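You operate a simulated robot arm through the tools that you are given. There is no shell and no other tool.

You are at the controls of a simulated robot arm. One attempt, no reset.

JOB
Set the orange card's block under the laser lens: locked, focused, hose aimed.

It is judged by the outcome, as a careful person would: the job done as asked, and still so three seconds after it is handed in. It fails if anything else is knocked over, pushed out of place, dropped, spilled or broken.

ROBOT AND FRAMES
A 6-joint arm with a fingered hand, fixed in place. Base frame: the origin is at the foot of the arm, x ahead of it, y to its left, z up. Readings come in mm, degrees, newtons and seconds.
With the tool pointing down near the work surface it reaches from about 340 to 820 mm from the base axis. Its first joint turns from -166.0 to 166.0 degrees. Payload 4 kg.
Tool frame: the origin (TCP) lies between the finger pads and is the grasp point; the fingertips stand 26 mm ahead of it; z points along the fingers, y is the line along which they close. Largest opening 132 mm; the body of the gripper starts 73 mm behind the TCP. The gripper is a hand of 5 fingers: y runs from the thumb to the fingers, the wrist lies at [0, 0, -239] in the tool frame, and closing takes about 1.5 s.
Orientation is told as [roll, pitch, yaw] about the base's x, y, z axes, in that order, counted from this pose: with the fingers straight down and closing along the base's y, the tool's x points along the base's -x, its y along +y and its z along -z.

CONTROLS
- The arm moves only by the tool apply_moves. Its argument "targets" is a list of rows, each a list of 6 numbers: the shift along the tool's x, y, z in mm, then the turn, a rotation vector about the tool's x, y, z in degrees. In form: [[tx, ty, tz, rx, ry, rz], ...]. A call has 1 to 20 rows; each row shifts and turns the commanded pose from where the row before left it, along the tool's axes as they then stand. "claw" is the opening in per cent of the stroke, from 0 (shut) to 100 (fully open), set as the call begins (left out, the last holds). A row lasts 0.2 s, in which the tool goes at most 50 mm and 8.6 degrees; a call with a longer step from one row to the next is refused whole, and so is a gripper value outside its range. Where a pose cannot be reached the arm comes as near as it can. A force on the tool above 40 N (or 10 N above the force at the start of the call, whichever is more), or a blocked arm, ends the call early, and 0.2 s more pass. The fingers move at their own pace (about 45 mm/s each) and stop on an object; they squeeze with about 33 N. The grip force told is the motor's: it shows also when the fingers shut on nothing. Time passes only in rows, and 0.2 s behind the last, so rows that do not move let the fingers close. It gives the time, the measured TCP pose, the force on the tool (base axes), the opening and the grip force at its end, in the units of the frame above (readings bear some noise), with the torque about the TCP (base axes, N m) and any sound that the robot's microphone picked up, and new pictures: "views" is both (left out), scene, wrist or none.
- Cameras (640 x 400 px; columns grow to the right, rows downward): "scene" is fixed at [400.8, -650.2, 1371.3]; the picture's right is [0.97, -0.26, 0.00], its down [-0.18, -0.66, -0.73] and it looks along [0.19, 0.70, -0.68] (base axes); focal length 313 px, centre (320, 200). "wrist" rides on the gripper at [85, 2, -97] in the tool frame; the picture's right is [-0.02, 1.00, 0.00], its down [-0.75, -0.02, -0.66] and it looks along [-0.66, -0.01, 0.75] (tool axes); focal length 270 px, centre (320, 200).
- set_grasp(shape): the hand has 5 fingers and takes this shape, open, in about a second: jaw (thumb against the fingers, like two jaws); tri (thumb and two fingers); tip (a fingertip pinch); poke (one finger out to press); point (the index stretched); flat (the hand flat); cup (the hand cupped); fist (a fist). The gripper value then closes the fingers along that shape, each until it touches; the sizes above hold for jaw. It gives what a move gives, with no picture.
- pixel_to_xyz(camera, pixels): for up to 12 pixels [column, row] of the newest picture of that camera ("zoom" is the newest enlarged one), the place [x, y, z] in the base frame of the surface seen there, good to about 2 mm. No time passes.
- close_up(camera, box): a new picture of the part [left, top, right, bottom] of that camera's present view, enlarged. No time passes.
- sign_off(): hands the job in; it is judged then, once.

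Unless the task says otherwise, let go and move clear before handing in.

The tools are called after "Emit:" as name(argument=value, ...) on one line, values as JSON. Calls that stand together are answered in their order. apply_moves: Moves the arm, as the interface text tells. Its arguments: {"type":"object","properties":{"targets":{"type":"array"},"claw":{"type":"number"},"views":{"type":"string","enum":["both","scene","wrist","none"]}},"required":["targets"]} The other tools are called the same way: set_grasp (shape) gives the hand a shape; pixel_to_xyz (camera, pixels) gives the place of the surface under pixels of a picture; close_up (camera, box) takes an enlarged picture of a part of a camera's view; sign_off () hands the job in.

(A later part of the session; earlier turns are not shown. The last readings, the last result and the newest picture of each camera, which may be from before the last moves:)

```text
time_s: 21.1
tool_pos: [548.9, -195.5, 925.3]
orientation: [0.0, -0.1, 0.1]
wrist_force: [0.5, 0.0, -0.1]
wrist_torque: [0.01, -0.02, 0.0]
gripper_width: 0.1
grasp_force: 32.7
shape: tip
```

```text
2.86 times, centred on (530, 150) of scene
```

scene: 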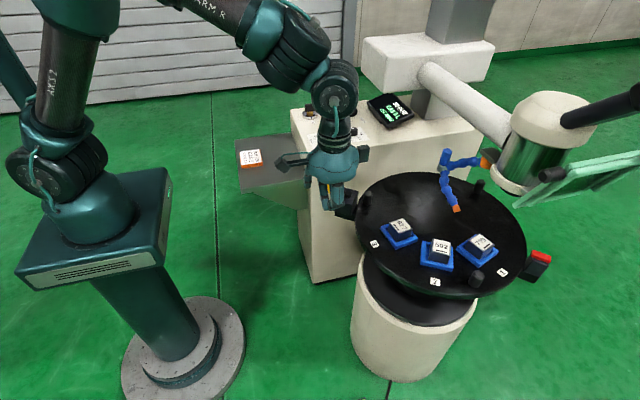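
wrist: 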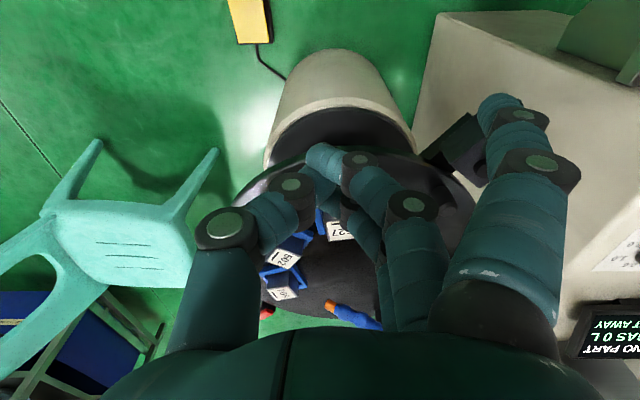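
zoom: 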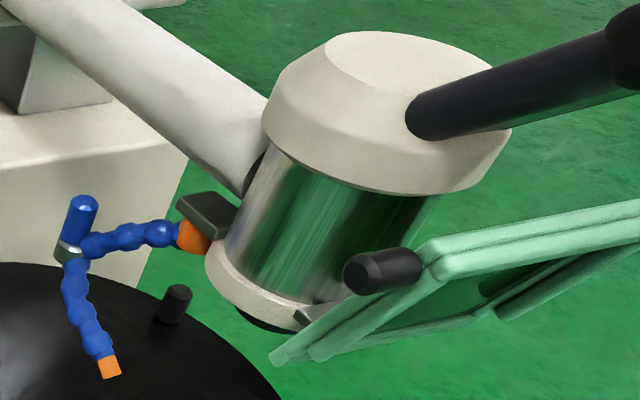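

Pegs re-fit to centre (876,-152) and the table has turned about +49°. Block 709 is now at about 291° and needs to reach the lens angle of roughly 319–320°. I'll measure the lens ring more precisely.

Emit:
pixel_to_xyz(camera="zoom", pixels=[[212, 275], [225, 285], [240, 295], [255, 305], [270, 312], [285, 318], [240, 312], [260, 323], [280, 328], [230, 300], [350, 60], [400, 60]])

Emit:
pixel_to_xyz(camera="zoom", pixels=[[240, 240], [260, 240], [290, 240], [310, 240], [330, 240], [350, 240], [280, 150], [300, 160], [330, 175], [370, 185], [430, 180], [480, 170]])

```text
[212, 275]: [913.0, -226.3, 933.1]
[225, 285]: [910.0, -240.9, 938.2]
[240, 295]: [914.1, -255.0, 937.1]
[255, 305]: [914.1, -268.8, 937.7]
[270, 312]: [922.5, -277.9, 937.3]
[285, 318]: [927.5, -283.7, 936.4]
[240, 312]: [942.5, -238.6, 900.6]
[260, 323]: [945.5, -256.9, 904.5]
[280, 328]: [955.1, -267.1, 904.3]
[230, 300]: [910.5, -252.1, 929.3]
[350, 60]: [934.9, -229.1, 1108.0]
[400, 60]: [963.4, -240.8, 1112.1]
```

```text
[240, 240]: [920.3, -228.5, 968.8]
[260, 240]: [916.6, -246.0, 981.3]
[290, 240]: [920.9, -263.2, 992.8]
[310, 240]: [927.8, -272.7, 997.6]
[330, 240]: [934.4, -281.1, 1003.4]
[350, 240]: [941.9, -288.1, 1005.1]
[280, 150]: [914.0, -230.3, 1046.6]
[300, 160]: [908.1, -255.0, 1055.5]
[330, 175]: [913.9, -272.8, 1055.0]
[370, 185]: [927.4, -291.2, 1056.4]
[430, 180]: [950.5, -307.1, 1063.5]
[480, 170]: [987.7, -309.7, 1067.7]
```

The lens axis comes out near (972,-242), so the station angle is about -43°. The table coasts, so I'll pinch peg P1 at (715,-32) to control it directly. First I'll open partway and hover above it.

Emit:
apply_moves(targets=[[-28, 28, 10, 0, 0, 0], [-28, 28, 10, 0, 0, 0], [-28, 28, 10, 0, 0, 0], [-28, 28, 10, 0, 0, 0], [-28, 28, 10, 0, 0, 0], [-26, 24, 10, 0, 0, 0], [0, 0, 0, 0, 0, 0], [0, 0, 0, 0, 0, 0]], claw=50, views="both")

Emit:
close_up(camera="scene", box=[310, 100, 450, 240])

```text
time_s: 22.9
tool_pos: [719.3, -36.7, 863.5]
orientation: [0.0, 0.1, 0.0]
wrist_force: [-0.8, -0.2, 0.2]
wrist_torque: [-0.01, -0.02, -0.03]
gripper_width: 65.3
grasp_force: 0.1
shape: tip
```

scene: 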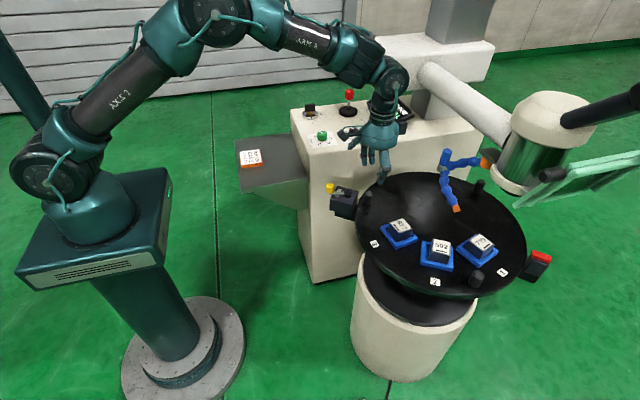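
wrist: 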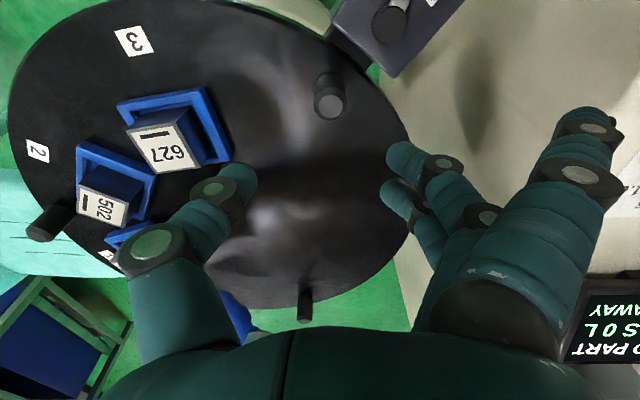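

```text
2.86 times, centred on (380, 170) of scene
```

zoom: 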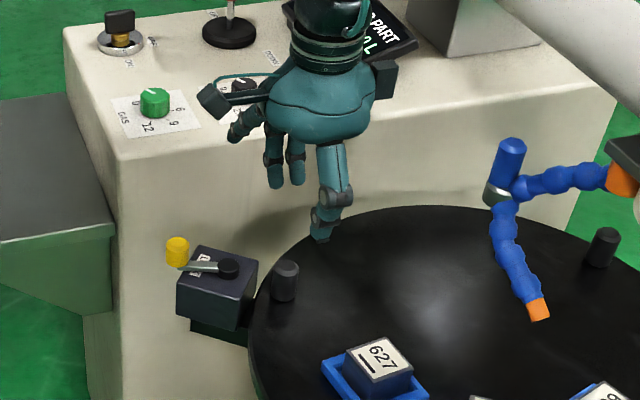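

The fingers straddle peg P1. Before lowering, I'll check the raised finger's clearance from the console edge.

Emit:
pixel_to_xyz(camera="zoom", pixels=[[125, 155], [230, 155], [400, 126], [234, 137], [240, 125], [275, 182], [298, 180], [320, 240], [285, 267], [250, 250]])

Emit:
pixel_to_xyz(camera="wrist", pixels=[[580, 115], [620, 145], [400, 155], [395, 190], [240, 180], [330, 105], [485, 210]])

```text
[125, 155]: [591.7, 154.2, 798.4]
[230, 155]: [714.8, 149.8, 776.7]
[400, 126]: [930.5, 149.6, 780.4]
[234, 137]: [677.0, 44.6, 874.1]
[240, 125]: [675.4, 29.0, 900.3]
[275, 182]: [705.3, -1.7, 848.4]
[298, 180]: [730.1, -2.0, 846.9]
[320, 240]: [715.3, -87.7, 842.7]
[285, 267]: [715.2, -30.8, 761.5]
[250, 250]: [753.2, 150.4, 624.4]
```

```text
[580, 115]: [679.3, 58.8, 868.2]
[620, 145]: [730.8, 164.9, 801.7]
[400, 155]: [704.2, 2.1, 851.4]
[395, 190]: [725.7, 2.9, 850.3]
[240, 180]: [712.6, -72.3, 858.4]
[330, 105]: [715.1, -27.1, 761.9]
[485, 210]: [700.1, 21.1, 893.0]
```

Clearances are fine: the console face is at y=150 and the raised finger reaches only y≈65. I'll descend over the peg and pinch it.

Emit:
apply_moves(targets=[[4, 6, 20, 0, 0, 0], [0, 0, 30, 0, 0, 0], [0, 0, 30, 0, 0, 0], [0, 0, 22, 0, 0, 0], [0, 0, 0, 0, 0, 0]], views="none")

Emit:
apply_moves(targets=[[0, 0, 0, 0, 0, 0], [0, 0, 0, 0, 0, 0], [0, 0, 0, 0, 0, 0], [0, 0, 0, 0, 0, 0], [0, 0, 0, 0, 0, 0], [0, 0, 0, 0, 0, 0]], claw=0, views="both")

Emit:
close_up(camera="scene", box=[310, 100, 450, 240])

```text
time_s: 24.1
tool_pos: [715.4, -28.2, 762.2]
orientation: [0.0, 0.1, 0.0]
wrist_force: [-0.5, 1.0, -0.6]
wrist_torque: [-0.01, -0.02, -0.01]
gripper_width: 65.2
grasp_force: 0.1
shape: tip
```

```text
time_s: 25.5
tool_pos: [715.1, -28.2, 763.4]
orientation: [0.0, 0.0, 0.0]
wrist_force: [1.3, 0.6, -3.6]
wrist_torque: [0.06, -0.02, -0.02]
gripper_width: 16.0
grasp_force: 32.9
shape: tip
```

scene: 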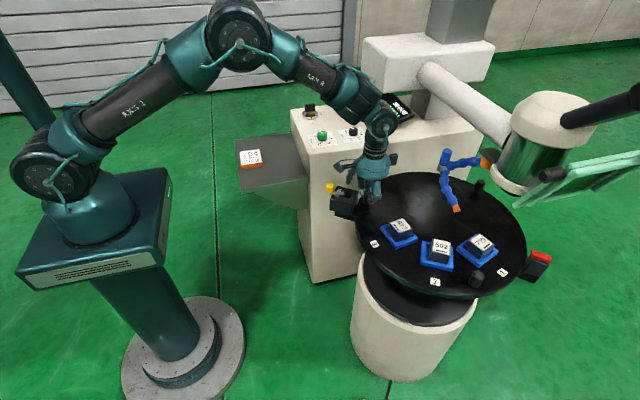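
wrist: 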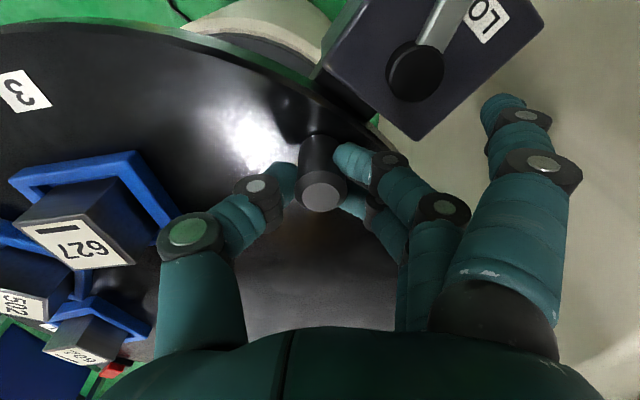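

```text
2.86 times, centred on (380, 170) of scene
```

zoom: 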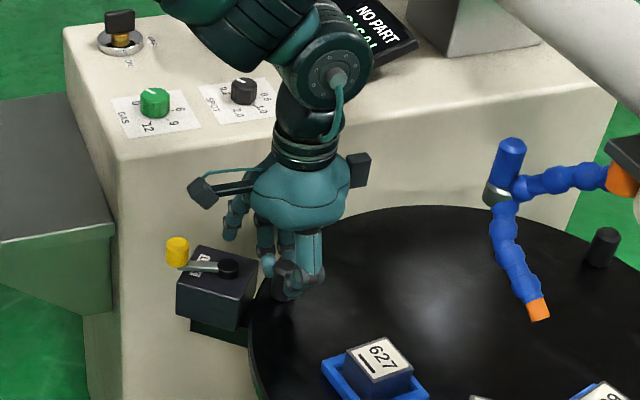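

The peg is pinched (16 mm at the pads, 33 N). I'll turn the table +20° slowly along the arc while holding it.

Emit:
apply_moves(targets=[[4.0, -5.8, 0, 0, 0, 0], [4.1, -5.7, 0, 0, 0, 0], [3.8, -5.9, 0, 0, 0, 0], [3.6, -6.1, 0, 0, 0, 0], [3.3, -6.2, 0, 0, 0, 0], [3.2, -6.4, 0, 0, 0, 0], [2.9, -6.4, 0, 0, 0, 0], [2.7, -6.5, 0, 0, 0, 0], [2.5, -6.6, 0, 0, 0, 0], [2.2, -6.7, 0, 0, 0, 0], [0, 0, 0, 0, 0, 0]], views="both")

Emit:
close_up(camera="scene", box=[340, 80, 560, 300])

```text
time_s: 27.9
tool_pos: [682.8, -90.7, 761.9]
orientation: [0.1, 0.1, 0.0]
wrist_force: [-4.6, 2.4, 4.0]
wrist_torque: [0.2, 0.1, 0.63]
gripper_width: 16.9
grasp_force: 32.7
shape: tip
```

scene: 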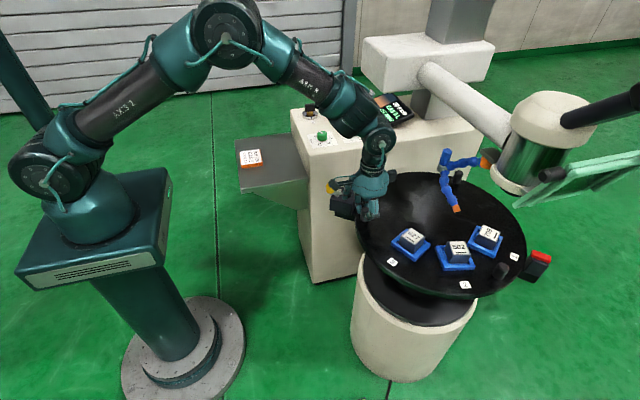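
wrist: 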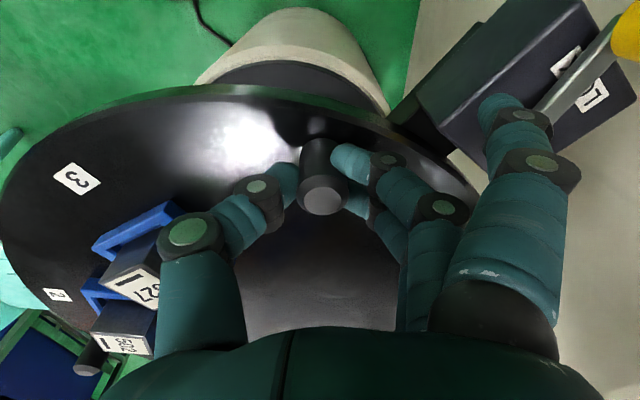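

```text
1.82 times, centred on (450, 190) of scene
```

zoom: 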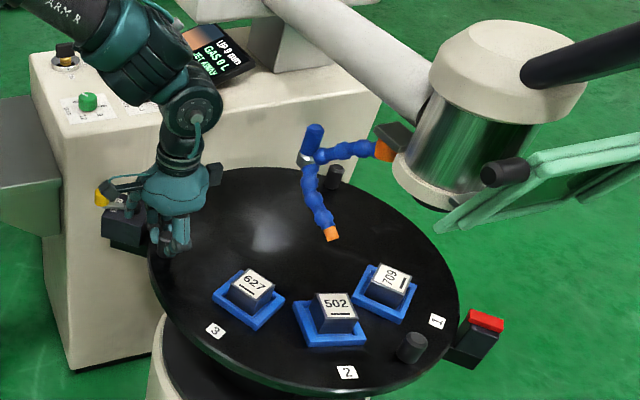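

The display has changed, so I'll zoom in on it.

Emit:
close_up(camera="scene", box=[370, 85, 430, 130])

Emit:
close_up(camera="scene", box=[440, 180, 560, 290])

Emit:
pixel_to_xyz(camera="scene", pixels=[[490, 233], [458, 247], [412, 236], [515, 256], [466, 286], [392, 262], [505, 269], [459, 175]])

```text
8.89 times, centred on (400, 108) of scene
```

zoom: 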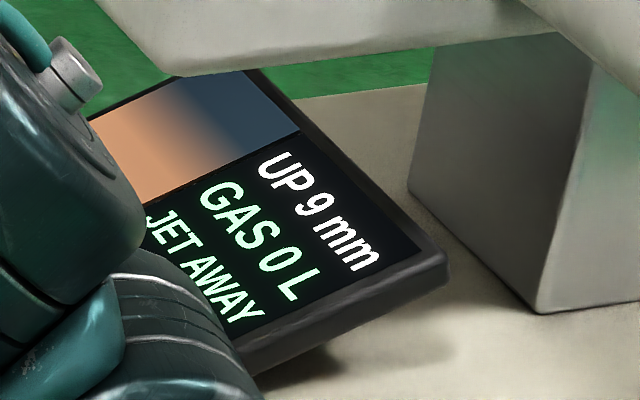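

```text
3.64 times, centred on (500, 235) of scene
```

zoom: 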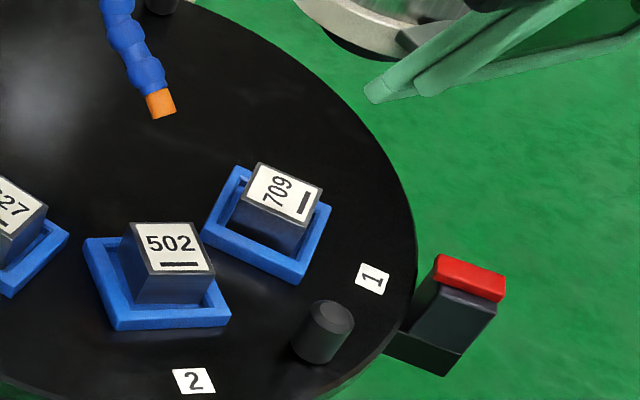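

```text
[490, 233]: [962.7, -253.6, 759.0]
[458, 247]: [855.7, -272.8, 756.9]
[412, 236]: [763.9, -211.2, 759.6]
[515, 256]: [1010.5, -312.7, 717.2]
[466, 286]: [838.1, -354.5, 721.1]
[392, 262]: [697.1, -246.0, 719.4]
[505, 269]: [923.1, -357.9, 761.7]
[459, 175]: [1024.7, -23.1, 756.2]
```

The display now reads UP 9 mm, so the part is detected and the head must rise 9 mm. Nest 1 is at about -50° and the lens at about -43°, so I'll turn another 6° or so.

Emit:
apply_moves(targets=[[1.1, -3.3, 0, 0, 0, 0], [1.0, -3.4, 0, 0, 0, 0], [0.9, -3.4, 0, 0, 0, 0], [0.9, -3.4, 0, 0, 0, 0], [0.8, -3.4, 0, 0, 0, 0], [0.8, -3.4, 0, 0, 0, 0], [0, 0, 0, 0, 0, 0]], views="both")

Emit:
close_up(camera="scene", box=[370, 85, 430, 130])

Emit:
close_up(camera="scene", box=[440, 130, 560, 290])

```text
time_s: 29.5
tool_pos: [677.4, -108.2, 762.5]
orientation: [0.0, 0.1, 0.0]
wrist_force: [-21.7, 4.9, 8.9]
wrist_torque: [0.31, 0.47, 0.65]
gripper_width: 16.5
grasp_force: 33.1
shape: tip
```

scene: 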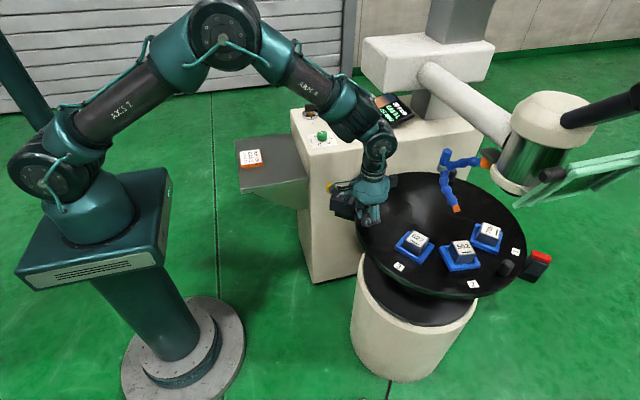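
wrist: 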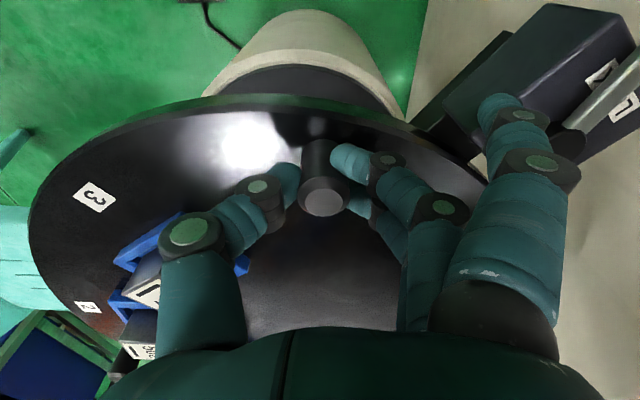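

```text
8.89 times, centred on (400, 108) of scene
```

zoom: 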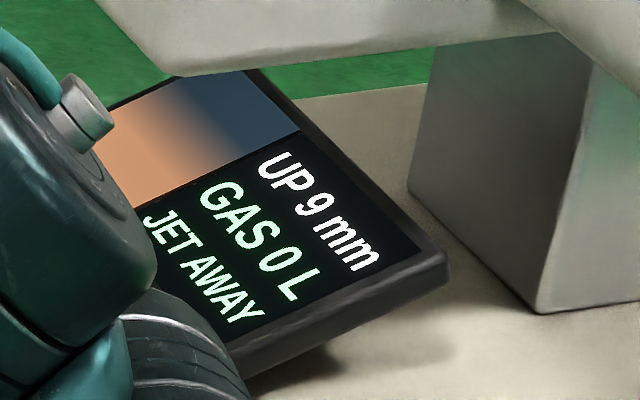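

```text
2.50 times, centred on (500, 210) of scene
```

zoom: 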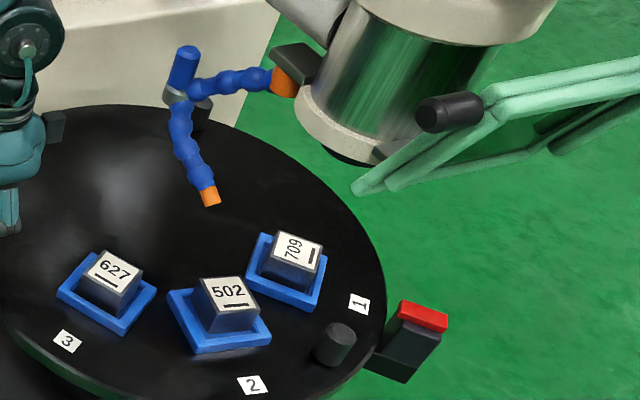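

The radial force rose to about 22 N, so I'll go gently. I'll measure the current nest alignment and the lens from this view.

Emit:
pixel_to_xyz(camera="zoom", pixels=[[298, 248], [226, 292], [113, 268], [358, 305], [252, 385], [67, 341], [341, 331], [423, 314], [340, 155], [355, 162], [370, 164], [330, 148]])

Emit:
close_up(camera="scene", box=[470, 205, 530, 255])

```text
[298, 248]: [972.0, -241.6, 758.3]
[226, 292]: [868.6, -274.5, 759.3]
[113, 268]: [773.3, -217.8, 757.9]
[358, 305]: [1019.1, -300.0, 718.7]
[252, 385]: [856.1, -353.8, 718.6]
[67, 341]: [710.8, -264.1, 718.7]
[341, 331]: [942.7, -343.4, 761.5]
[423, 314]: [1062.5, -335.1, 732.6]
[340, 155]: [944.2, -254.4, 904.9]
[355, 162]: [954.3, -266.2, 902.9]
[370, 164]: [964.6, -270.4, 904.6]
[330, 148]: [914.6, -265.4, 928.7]
```

```text
8.00 times, centred on (500, 230) of scene
```

zoom: 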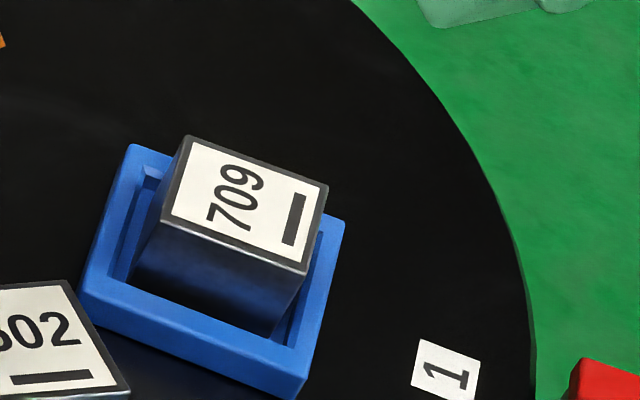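

Block 709's label is at about (972,-242), which matches the lens axis. I'll measure the block-top corners and nest corners for a precise centre.

Emit:
pixel_to_xyz(camera="zoom", pixels=[[189, 141], [323, 188], [301, 268], [168, 220], [246, 204], [132, 147], [342, 222], [297, 390], [82, 297], [445, 370]])

Emit:
close_up(camera="scene", box=[440, 220, 500, 270])

```text
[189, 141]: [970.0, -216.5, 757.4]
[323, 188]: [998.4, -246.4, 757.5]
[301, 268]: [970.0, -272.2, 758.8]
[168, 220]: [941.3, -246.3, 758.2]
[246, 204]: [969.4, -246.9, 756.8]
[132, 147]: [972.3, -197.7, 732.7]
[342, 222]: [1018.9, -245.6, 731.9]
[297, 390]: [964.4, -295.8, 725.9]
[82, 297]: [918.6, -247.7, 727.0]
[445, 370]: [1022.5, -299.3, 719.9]
```

```text
8.00 times, centred on (470, 245) of scene
```

zoom: 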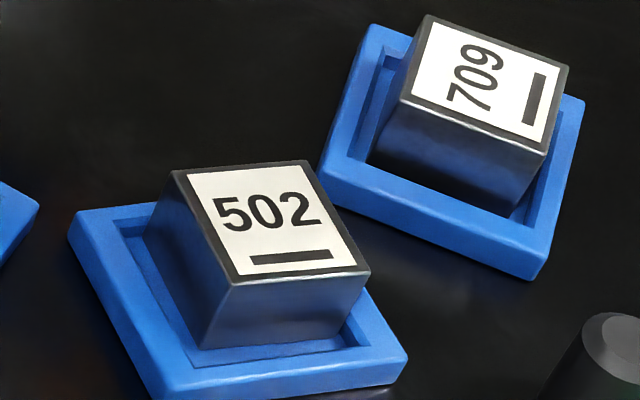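

The block's corners average to (970,-245) and it sits exactly at 45°, i.e. at the -45° station under the lens. I'll release the peg, rise, and check that it stays there.

Emit:
apply_moves(targets=[[0, 0, 0, 0, 0, 0], [0, 0, 0, 0, 0, 0], [0, 0, 0, 0, 0, 0], [0, 0, 0, 0, 0, 0]], claw=45, views="none")

Emit:
apply_moves(targets=[[0, 0, -20, 0, 0, 0], [0, 0, -30, 0, 0, 0], [0, 0, -40, 0, 0, 0], [10, 0, -40, 0, 0, 0], [40, 0, -20, 0, 0, 0], [40, 0, 0, 0, 0, 0], [40, 0, 0, 0, 0, 0], [0, 0, 0, 0, 0, 0]], views="both")

Emit:
close_up(camera="scene", box=[470, 205, 530, 255])

Emit:
pixel_to_xyz(camera="zoom", pixels=[[189, 141], [323, 188], [301, 268], [168, 220], [246, 204]])

```text
time_s: 30.5
tool_pos: [678.5, -110.4, 763.3]
orientation: [0.0, 0.0, 0.1]
wrist_force: [0.1, -0.8, 0.1]
wrist_torque: [0.02, -0.03, -0.02]
gripper_width: 58.3
grasp_force: 0.1
shape: tip
```

```text
time_s: 32.3
tool_pos: [548.6, -107.7, 912.1]
orientation: [0.0, 0.0, -0.1]
wrist_force: [0.1, 0.0, -0.2]
wrist_torque: [0.01, -0.01, 0.02]
gripper_width: 58.2
grasp_force: 0.0
shape: tip
```

scene: 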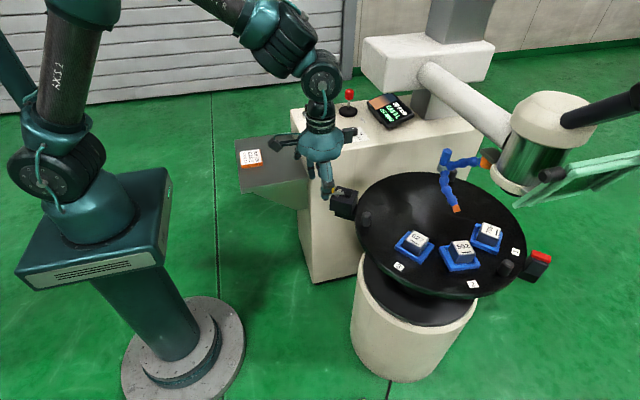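
wrist: 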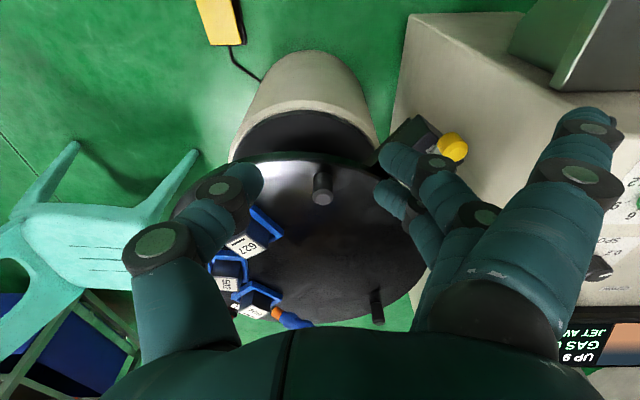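

```text
8.00 times, centred on (500, 230) of scene
```

zoom: 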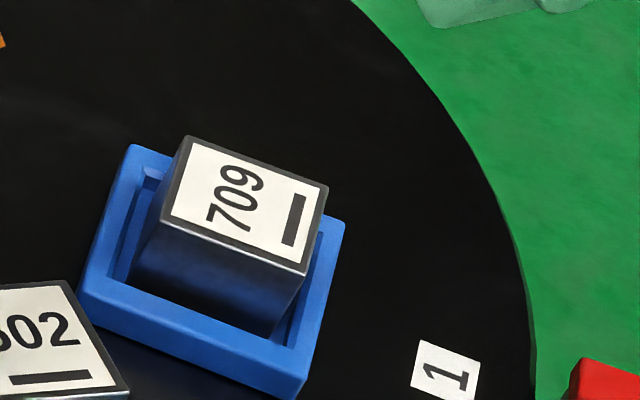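

```text
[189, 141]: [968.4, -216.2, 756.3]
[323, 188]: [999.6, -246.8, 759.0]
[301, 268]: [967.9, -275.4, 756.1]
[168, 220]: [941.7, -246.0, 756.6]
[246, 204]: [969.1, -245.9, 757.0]
```

The block stayed put. For the lock lever I'll yaw the hand 90° so the raised finger points into free space, close the fingers, and approach the yellow knob from its -y side.

Emit:
apply_moves(targets=[[0, 0, 0, 0, 0, -8.2], [0, 0, 0, 0, 0, -8.2], [0, 0, 0, 0, 0, -8.2], [0, 0, 0, 0, 0, -8.2], [0, 0, 0, 0, 0, -8.2], [0, 0, 0, 0, 0, -8.2], [0, 0, 0, 0, 0, -8.2], [0, 0, 0, 0, 0, -8.2], [0, 0, 0, 0, 0, -8.2], [0, 0, 0, 0, 0, -8.2], [0, 0, 0, 0, 0, -8], [0, 0, 0, 0, 0, 0]], claw=0, views="both")

```text
time_s: 34.9
tool_pos: [547.8, -108.8, 911.4]
orientation: [0.0, -0.1, 70.9]
wrist_force: [-0.5, 0.5, -0.4]
wrist_torque: [0.02, 0.03, -0.02]
gripper_width: 0.1
grasp_force: 32.8
shape: tip
out of reach, approached as far as the arm can: row 9, 10, 11
```

scene: 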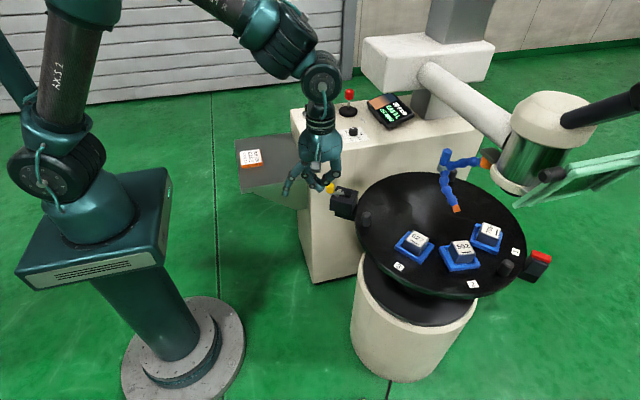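
wrist: 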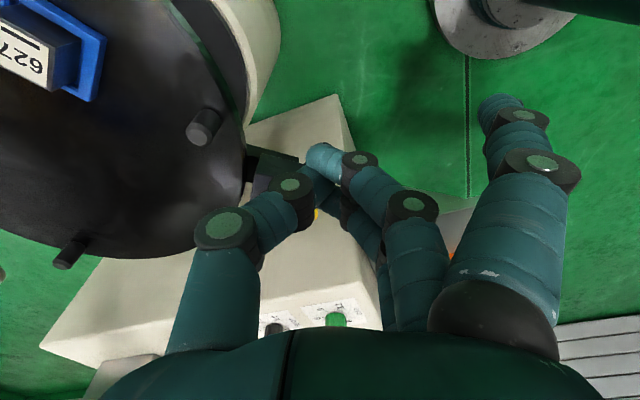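

Yaw stopped at 71°, the wrist limit here. I'll back off 16° to find out where the commanded pose stands.

Emit:
apply_moves(targets=[[0, 0, 0, 0, 0, 8], [0, 0, 0, 0, 0, 8], [0, 0, 0, 0, 0, 0]], views="none")

```text
time_s: 35.7
tool_pos: [547.9, -109.0, 911.0]
orientation: [0.0, -0.1, 54.8]
wrist_force: [0.3, 1.0, 0.4]
wrist_torque: [-0.03, -0.03, 0.05]
gripper_width: 0.1
grasp_force: 32.9
shape: tip
```

The commanded pose follows the real one (yaw 54.8°). I'll move to beside the knob, staying high at first to look.

Emit:
apply_moves(targets=[[-28.4, 0.5, 15.3, 0, 0, 0], [-28.4, 0.5, 15.3, 0, 0, 0], [-28.4, 0.5, 15.3, 0, 0, 0], [-28.4, 0.5, 15.3, 0, 0, 0], [0, 0, 0, 0, 0, 0]], views="both")

Emit:
close_up(camera="scene", box=[290, 130, 400, 230])

```text
time_s: 36.9
tool_pos: [611.6, -11.9, 849.5]
orientation: [0.0, -0.1, 54.7]
wrist_force: [-0.1, 0.1, -0.6]
wrist_torque: [0.01, -0.01, -0.02]
gripper_width: 0.0
grasp_force: 32.9
shape: tip
```

scene: 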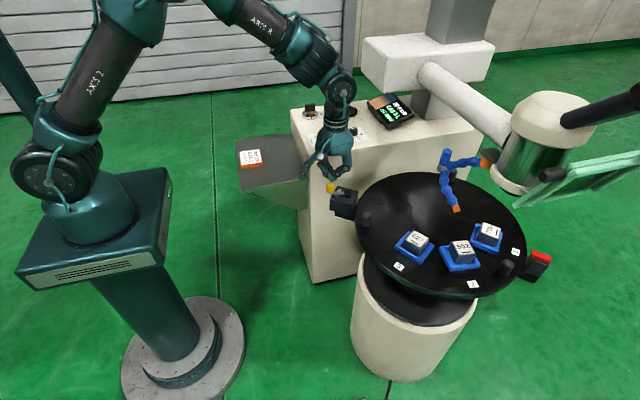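
wrist: 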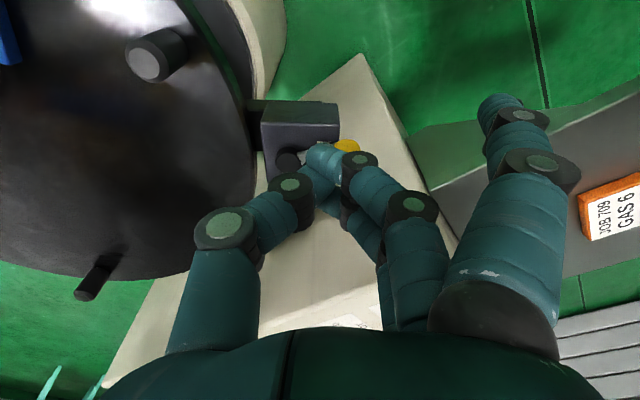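

```text
4.00 times, centred on (345, 180) of scene
```

zoom: 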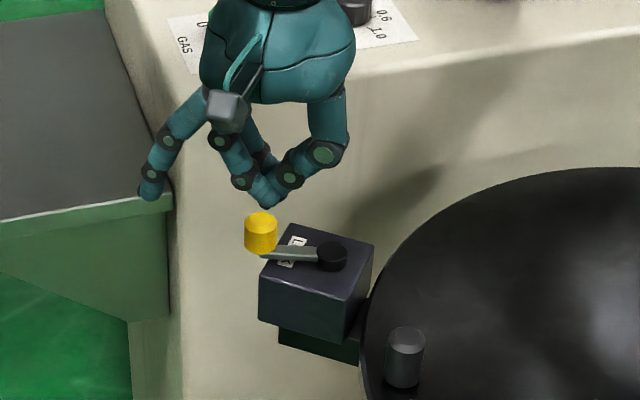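

The fingertips are above the -y side of the knob. I'll descend to knob height and push gently towards +y, i.e. towards the LOCK label.

Emit:
apply_moves(targets=[[0, 0, 30, 0, 0, 0], [0, 0, 30, 0, 0, 0], [0, 0, 19, 0, 0, 0], [-9.9, 12, 0, 0, 0, 0], [-4.8, 3.6, 0, 0, 0, 0], [-4.8, 3.6, 0, 0, 0, 0], [-4.8, 3.6, 0, 0, 0, 0], [-4.8, 2.5, 0, 0, 0, 0], [-4.8, 2.4, 0, 0, 0, 0], [0, 0, 0, 0, 0, 0]], views="both")

Emit:
close_up(camera="scene", box=[290, 130, 400, 230])

```text
time_s: 38.5
tool_pos: [604.0, 6.8, 769.6]
orientation: [0.0, 0.5, 54.0]
wrist_force: [-3.2, -13.7, 4.0]
wrist_torque: [-0.12, 0.01, 0.02]
gripper_width: 0.0
grasp_force: 33.1
shape: tip
stopped in row 7: the force on the tool passed its limit at 47 N (the readings are from after the stop); the commanded pose is now the measured one
```

scene: 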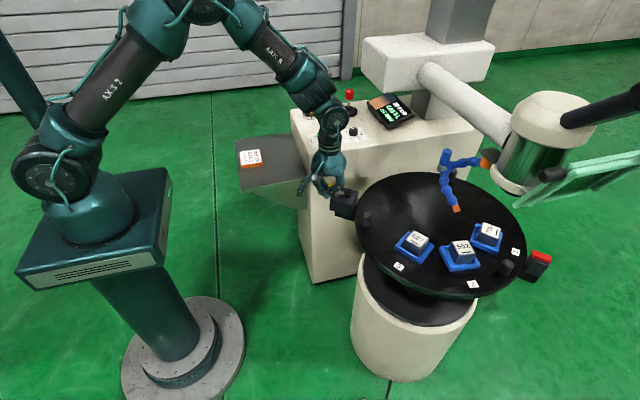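
wrist: 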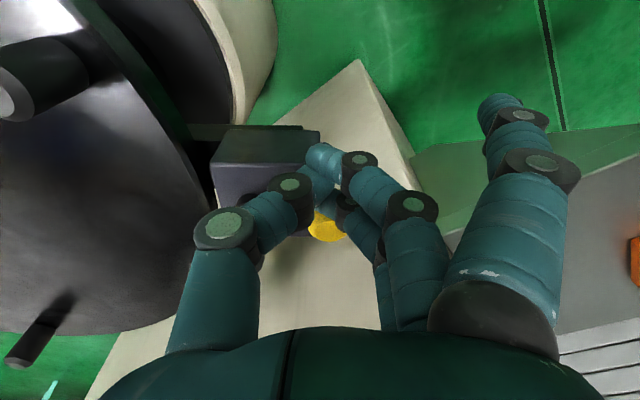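

```text
4.00 times, centred on (345, 180) of scene
```

zoom: 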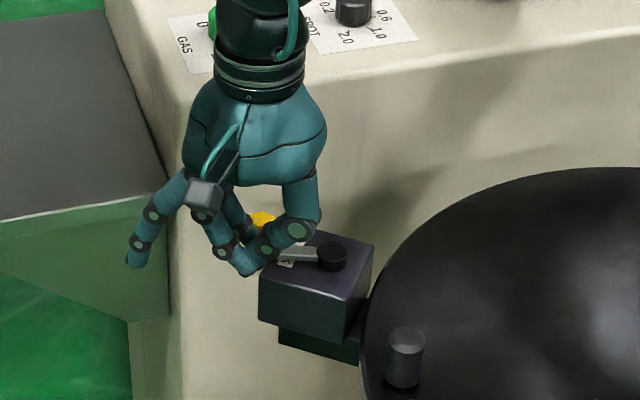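

The +y push met a hard stop at 47 N, so the lever must swing the other way. I'll back off, rise over the knob, and come down on its +y side.

Emit:
apply_moves(targets=[[12.3, -8.6, 0, 0, 0, 0], [0, 0, -30, 0, 0, 0], [0, 0, -40, 0, 0, 0], [-30.6, 11, 0, 0, 0, 0], [-30.6, 11, 0, 0, 0, 0], [-30.6, 11, 0, 0, 0, 0], [0, 0, 0, 0, 0, 0]], views="both")

Emit:
close_up(camera="scene", box=[290, 110, 400, 230])

Emit:
close_up(camera="wrist", box=[200, 60, 460, 240])

```text
time_s: 40.1
tool_pos: [630.5, 89.2, 841.1]
orientation: [0.0, 0.3, 54.1]
wrist_force: [-0.3, -0.1, 0.6]
wrist_torque: [-0.03, 0.0, -0.02]
gripper_width: 0.0
grasp_force: 33.0
shape: tip
```

scene: 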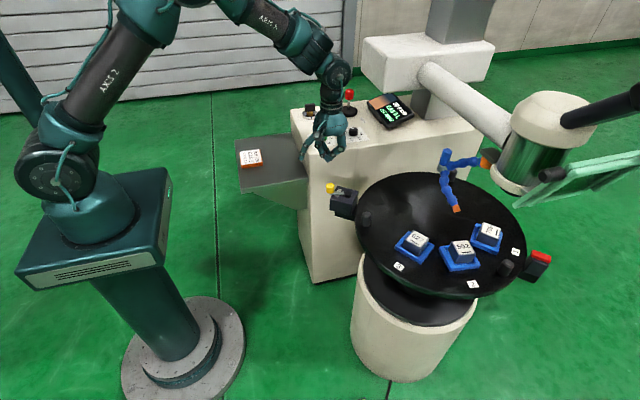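
wrist: 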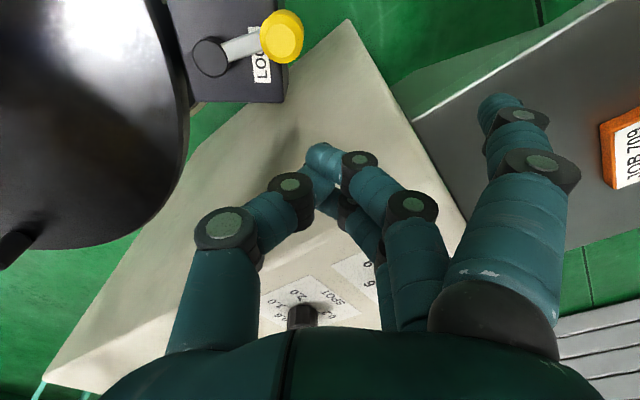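

```text
3.33 times, centred on (345, 170) of scene
```

zoom: 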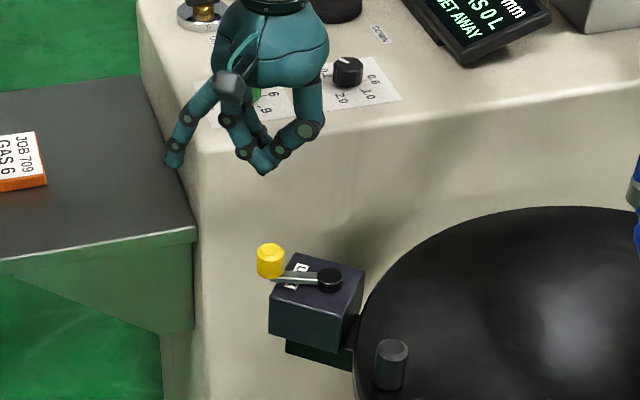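

```text
2.22 times, centred on (330, 150) of wrist
```

zoom: 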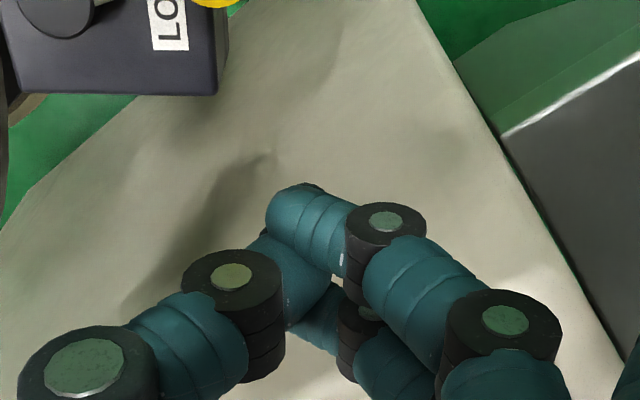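

The lever hasn't moved. I'll re-measure the knob, then lower and push it towards -y.

Emit:
pixel_to_xyz(camera="wrist", pixels=[[283, 35], [212, 56], [262, 68], [270, 20]])

Emit:
apply_moves(targets=[[0, 0, 35, 0, 0, 0], [0, 0, 35, 0, 0, 0], [0, 0, 0, 0, 0, 0]], views="both")

Emit:
close_up(camera="scene", box=[290, 110, 400, 230])

```text
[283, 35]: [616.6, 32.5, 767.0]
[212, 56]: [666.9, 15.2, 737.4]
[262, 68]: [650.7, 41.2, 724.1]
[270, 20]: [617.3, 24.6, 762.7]
```

```text
time_s: 40.5
tool_pos: [636.6, 87.0, 813.2]
orientation: [-0.6, -0.1, 53.9]
wrist_force: [0.2, 0.0, 0.4]
wrist_torque: [0.04, 0.07, 0.0]
gripper_width: 0.2
grasp_force: 32.7
shape: tip
stopped in row 2: the force on the tool passed its limit at 59 N (the readings are from after the stop); the commanded pose is now the measured one
```

scene: 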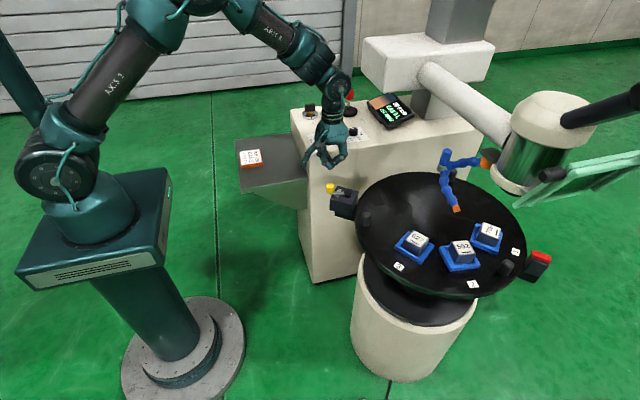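
wrist: 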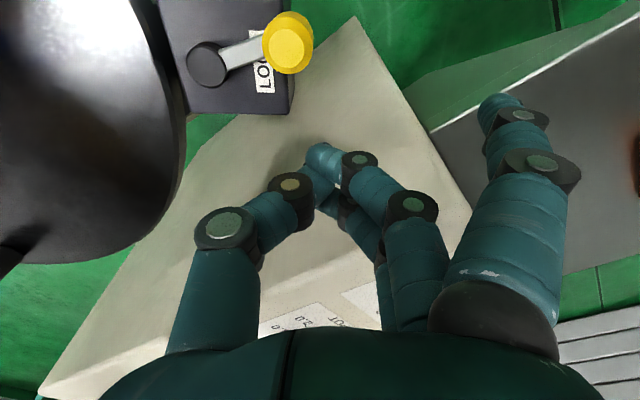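

```text
3.33 times, centred on (345, 170) of scene
```

zoom: 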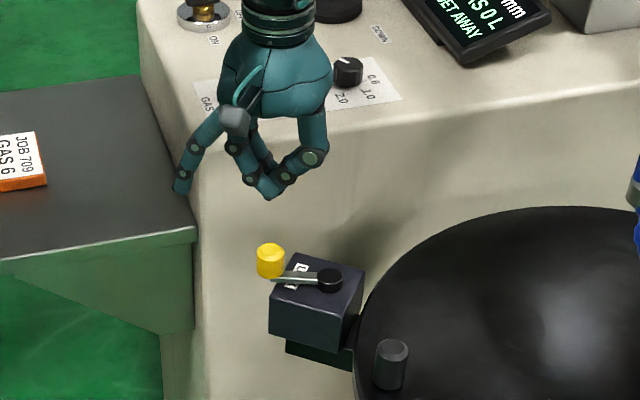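

The bump was most likely the fourth (raised) finger touching the console corner near (586,168). Nothing moved. I'll rise, yaw further to about 78° so those fingers point away from the console, then look.

Emit:
apply_moves(targets=[[0, 0, -30, 0, 0, 0], [0, 0, -10, 0, 0, -8], [0, 0, 0, 0, 0, -8], [0, 0, 0, 0, 0, -8], [0, 0, 0, 0, 0, 0]], views="both")

Emit:
close_up(camera="scene", box=[290, 90, 400, 210])

```text
time_s: 41.7
tool_pos: [636.0, 87.2, 853.2]
orientation: [-0.5, 0.2, 78.0]
wrist_force: [-0.3, -0.3, -0.5]
wrist_torque: [-0.01, -0.04, -0.02]
gripper_width: 0.0
grasp_force: 33.4
shape: tip
```

scene: 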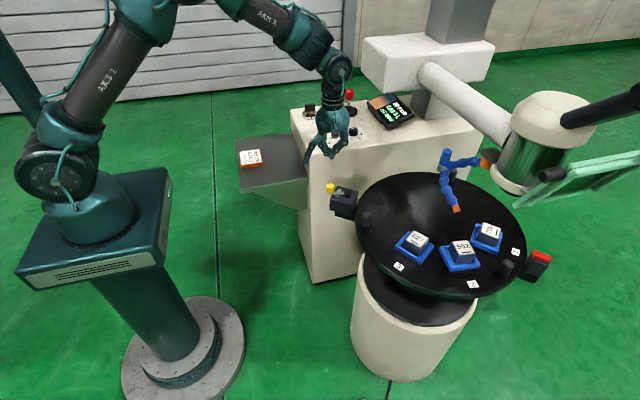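
wrist: 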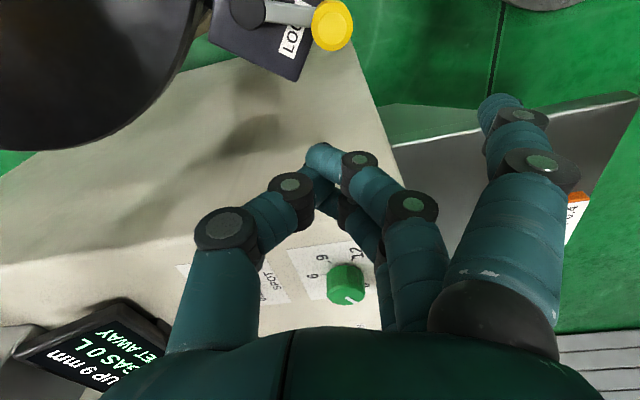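

```text
3.33 times, centred on (345, 150) of scene
```

zoom: 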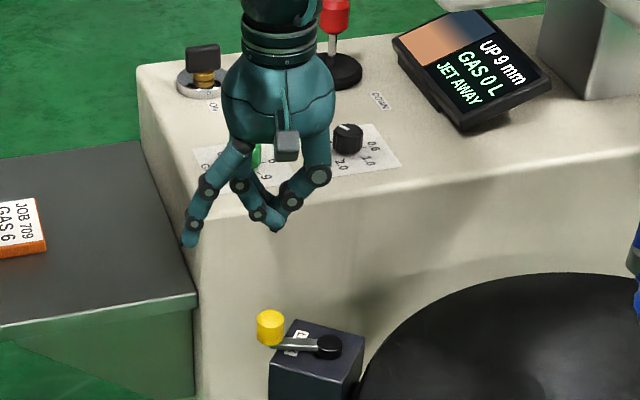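

The fingers now point to -x, away from the console. I'll shift slightly and descend to knob height on the +y side.

Emit:
apply_moves(targets=[[8, 13, 0, 0, 0, 0], [0, 0, 28, 0, 0, 0], [0, 0, 28, 0, 0, 0], [0, 0, 26, 0, 0, 0], [0, 0, 0, 0, 0, 0]], views="scene")

Emit:
close_up(camera="scene", box=[290, 110, 400, 230])

```text
time_s: 42.9
tool_pos: [621.0, 83.0, 772.6]
orientation: [-0.6, 0.2, 78.0]
wrist_force: [-0.7, 0.5, 0.2]
wrist_torque: [0.02, 0.01, -0.01]
gripper_width: 0.2
grasp_force: 32.6
shape: tip
```

scene: 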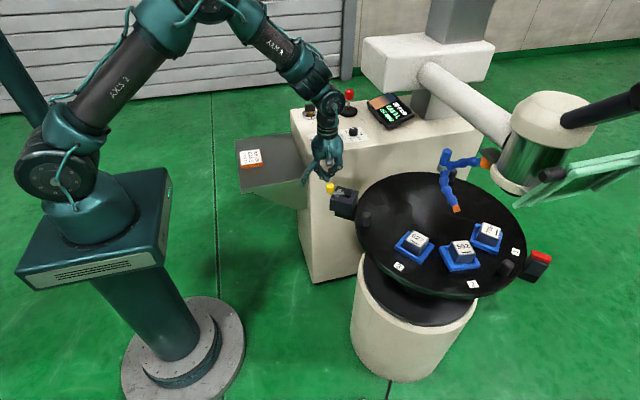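

```text
3.33 times, centred on (345, 170) of scene
```

zoom: 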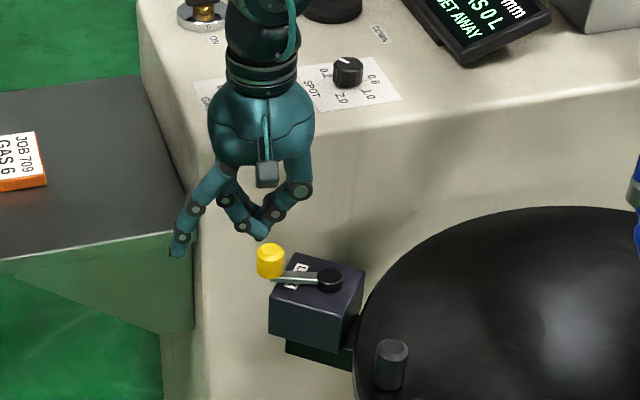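

The tips are about 50 mm on the +y side of the knob. I'll push along its arc towards -y slowly, watching the force.

Emit:
apply_moves(targets=[[10, -3.6, 0, 0, 0, 0], [9.9, -3.7, 0, 0, 0, 0], [6.4, 1.5, 0, 0, 0, 0], [6.4, 1.6, 0, 0, 0, 0], [4.9, 1.6, 0, 0, 0, 0], [4.9, 1.6, 0, 0, 0, 0], [5.1, 0.7, 0, 0, 0, 0], [5.2, 0.7, 0, 0, 0, 0], [0, 0, 0, 0, 0, 0]], views="both")

Emit:
close_up(camera="scene", box=[290, 110, 400, 230])

```text
time_s: 44.9
tool_pos: [611.9, 28.8, 769.9]
orientation: [-0.6, 0.3, 77.9]
wrist_force: [-0.4, 1.1, 0.5]
wrist_torque: [-0.02, -0.03, 0.05]
gripper_width: 0.2
grasp_force: 33.2
shape: tip
```

scene: 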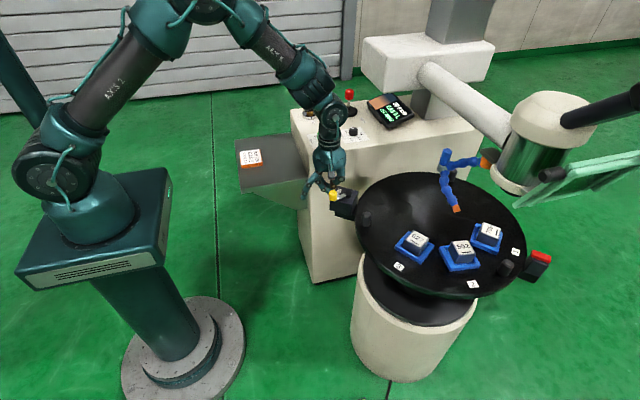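
wrist: 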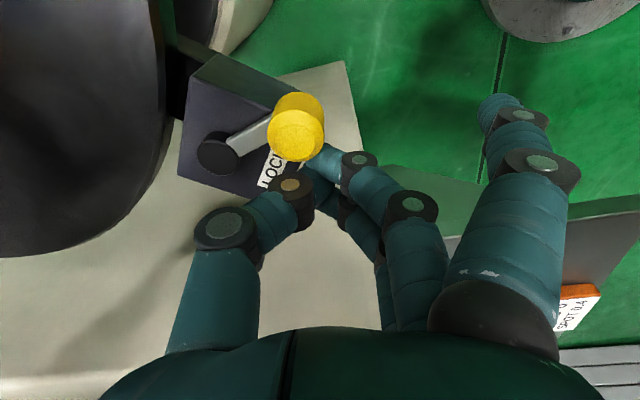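

```text
3.33 times, centred on (345, 170) of scene
```

zoom: 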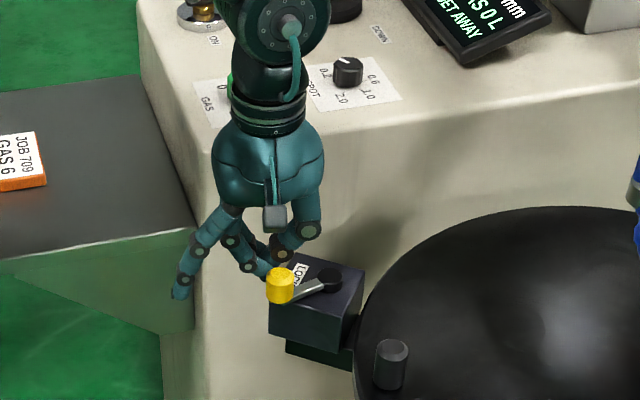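

The lever swings freely that way with about 1 N. I'll keep following the arc until it stops.

Emit:
apply_moves(targets=[[5.2, -0.2, 0, 0, 0, 0], [5.2, -0.2, 0, 0, 0, 0], [5, -1, 0, 0, 0, 0], [5.1, -1.1, 0, 0, 0, 0], [4.8, -1.9, 0, 0, 0, 0], [4.8, -1.9, 0, 0, 0, 0], [4.4, -2.8, 0, 0, 0, 0], [4.4, -2.8, 0, 0, 0, 0], [0, 0, 0, 0, 0, 0]], views="both")

Emit:
close_up(camera="scene", box=[290, 110, 400, 230])

```text
time_s: 46.6
tool_pos: [612.9, -1.9, 772.8]
orientation: [-0.2, -0.2, 78.5]
wrist_force: [-7.1, 9.1, 6.3]
wrist_torque: [0.08, 0.06, -0.01]
gripper_width: 0.0
grasp_force: 33.3
shape: tip
stopped in row 8: the force on the tool passed its limit at 43 N (the readings are from after the stop); the commanded pose is now the measured one
```

scene: 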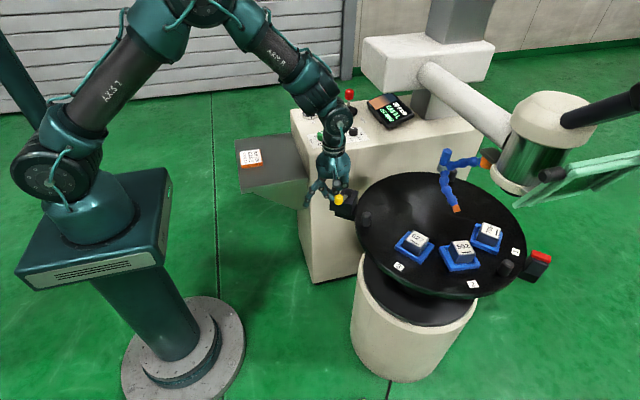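
wrist: 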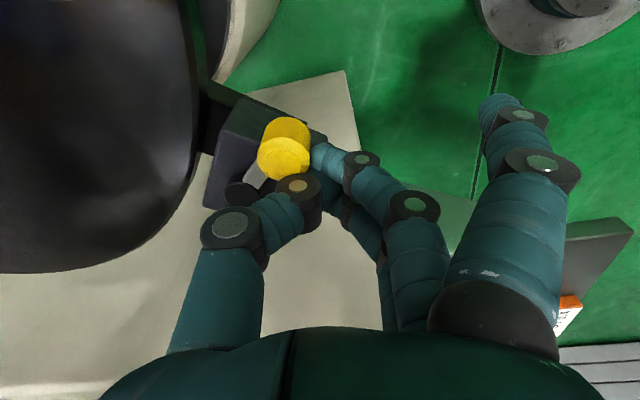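

```text
3.33 times, centred on (345, 170) of scene
```

zoom: 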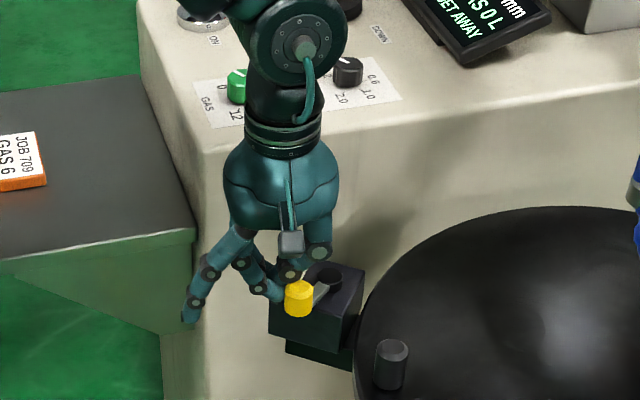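

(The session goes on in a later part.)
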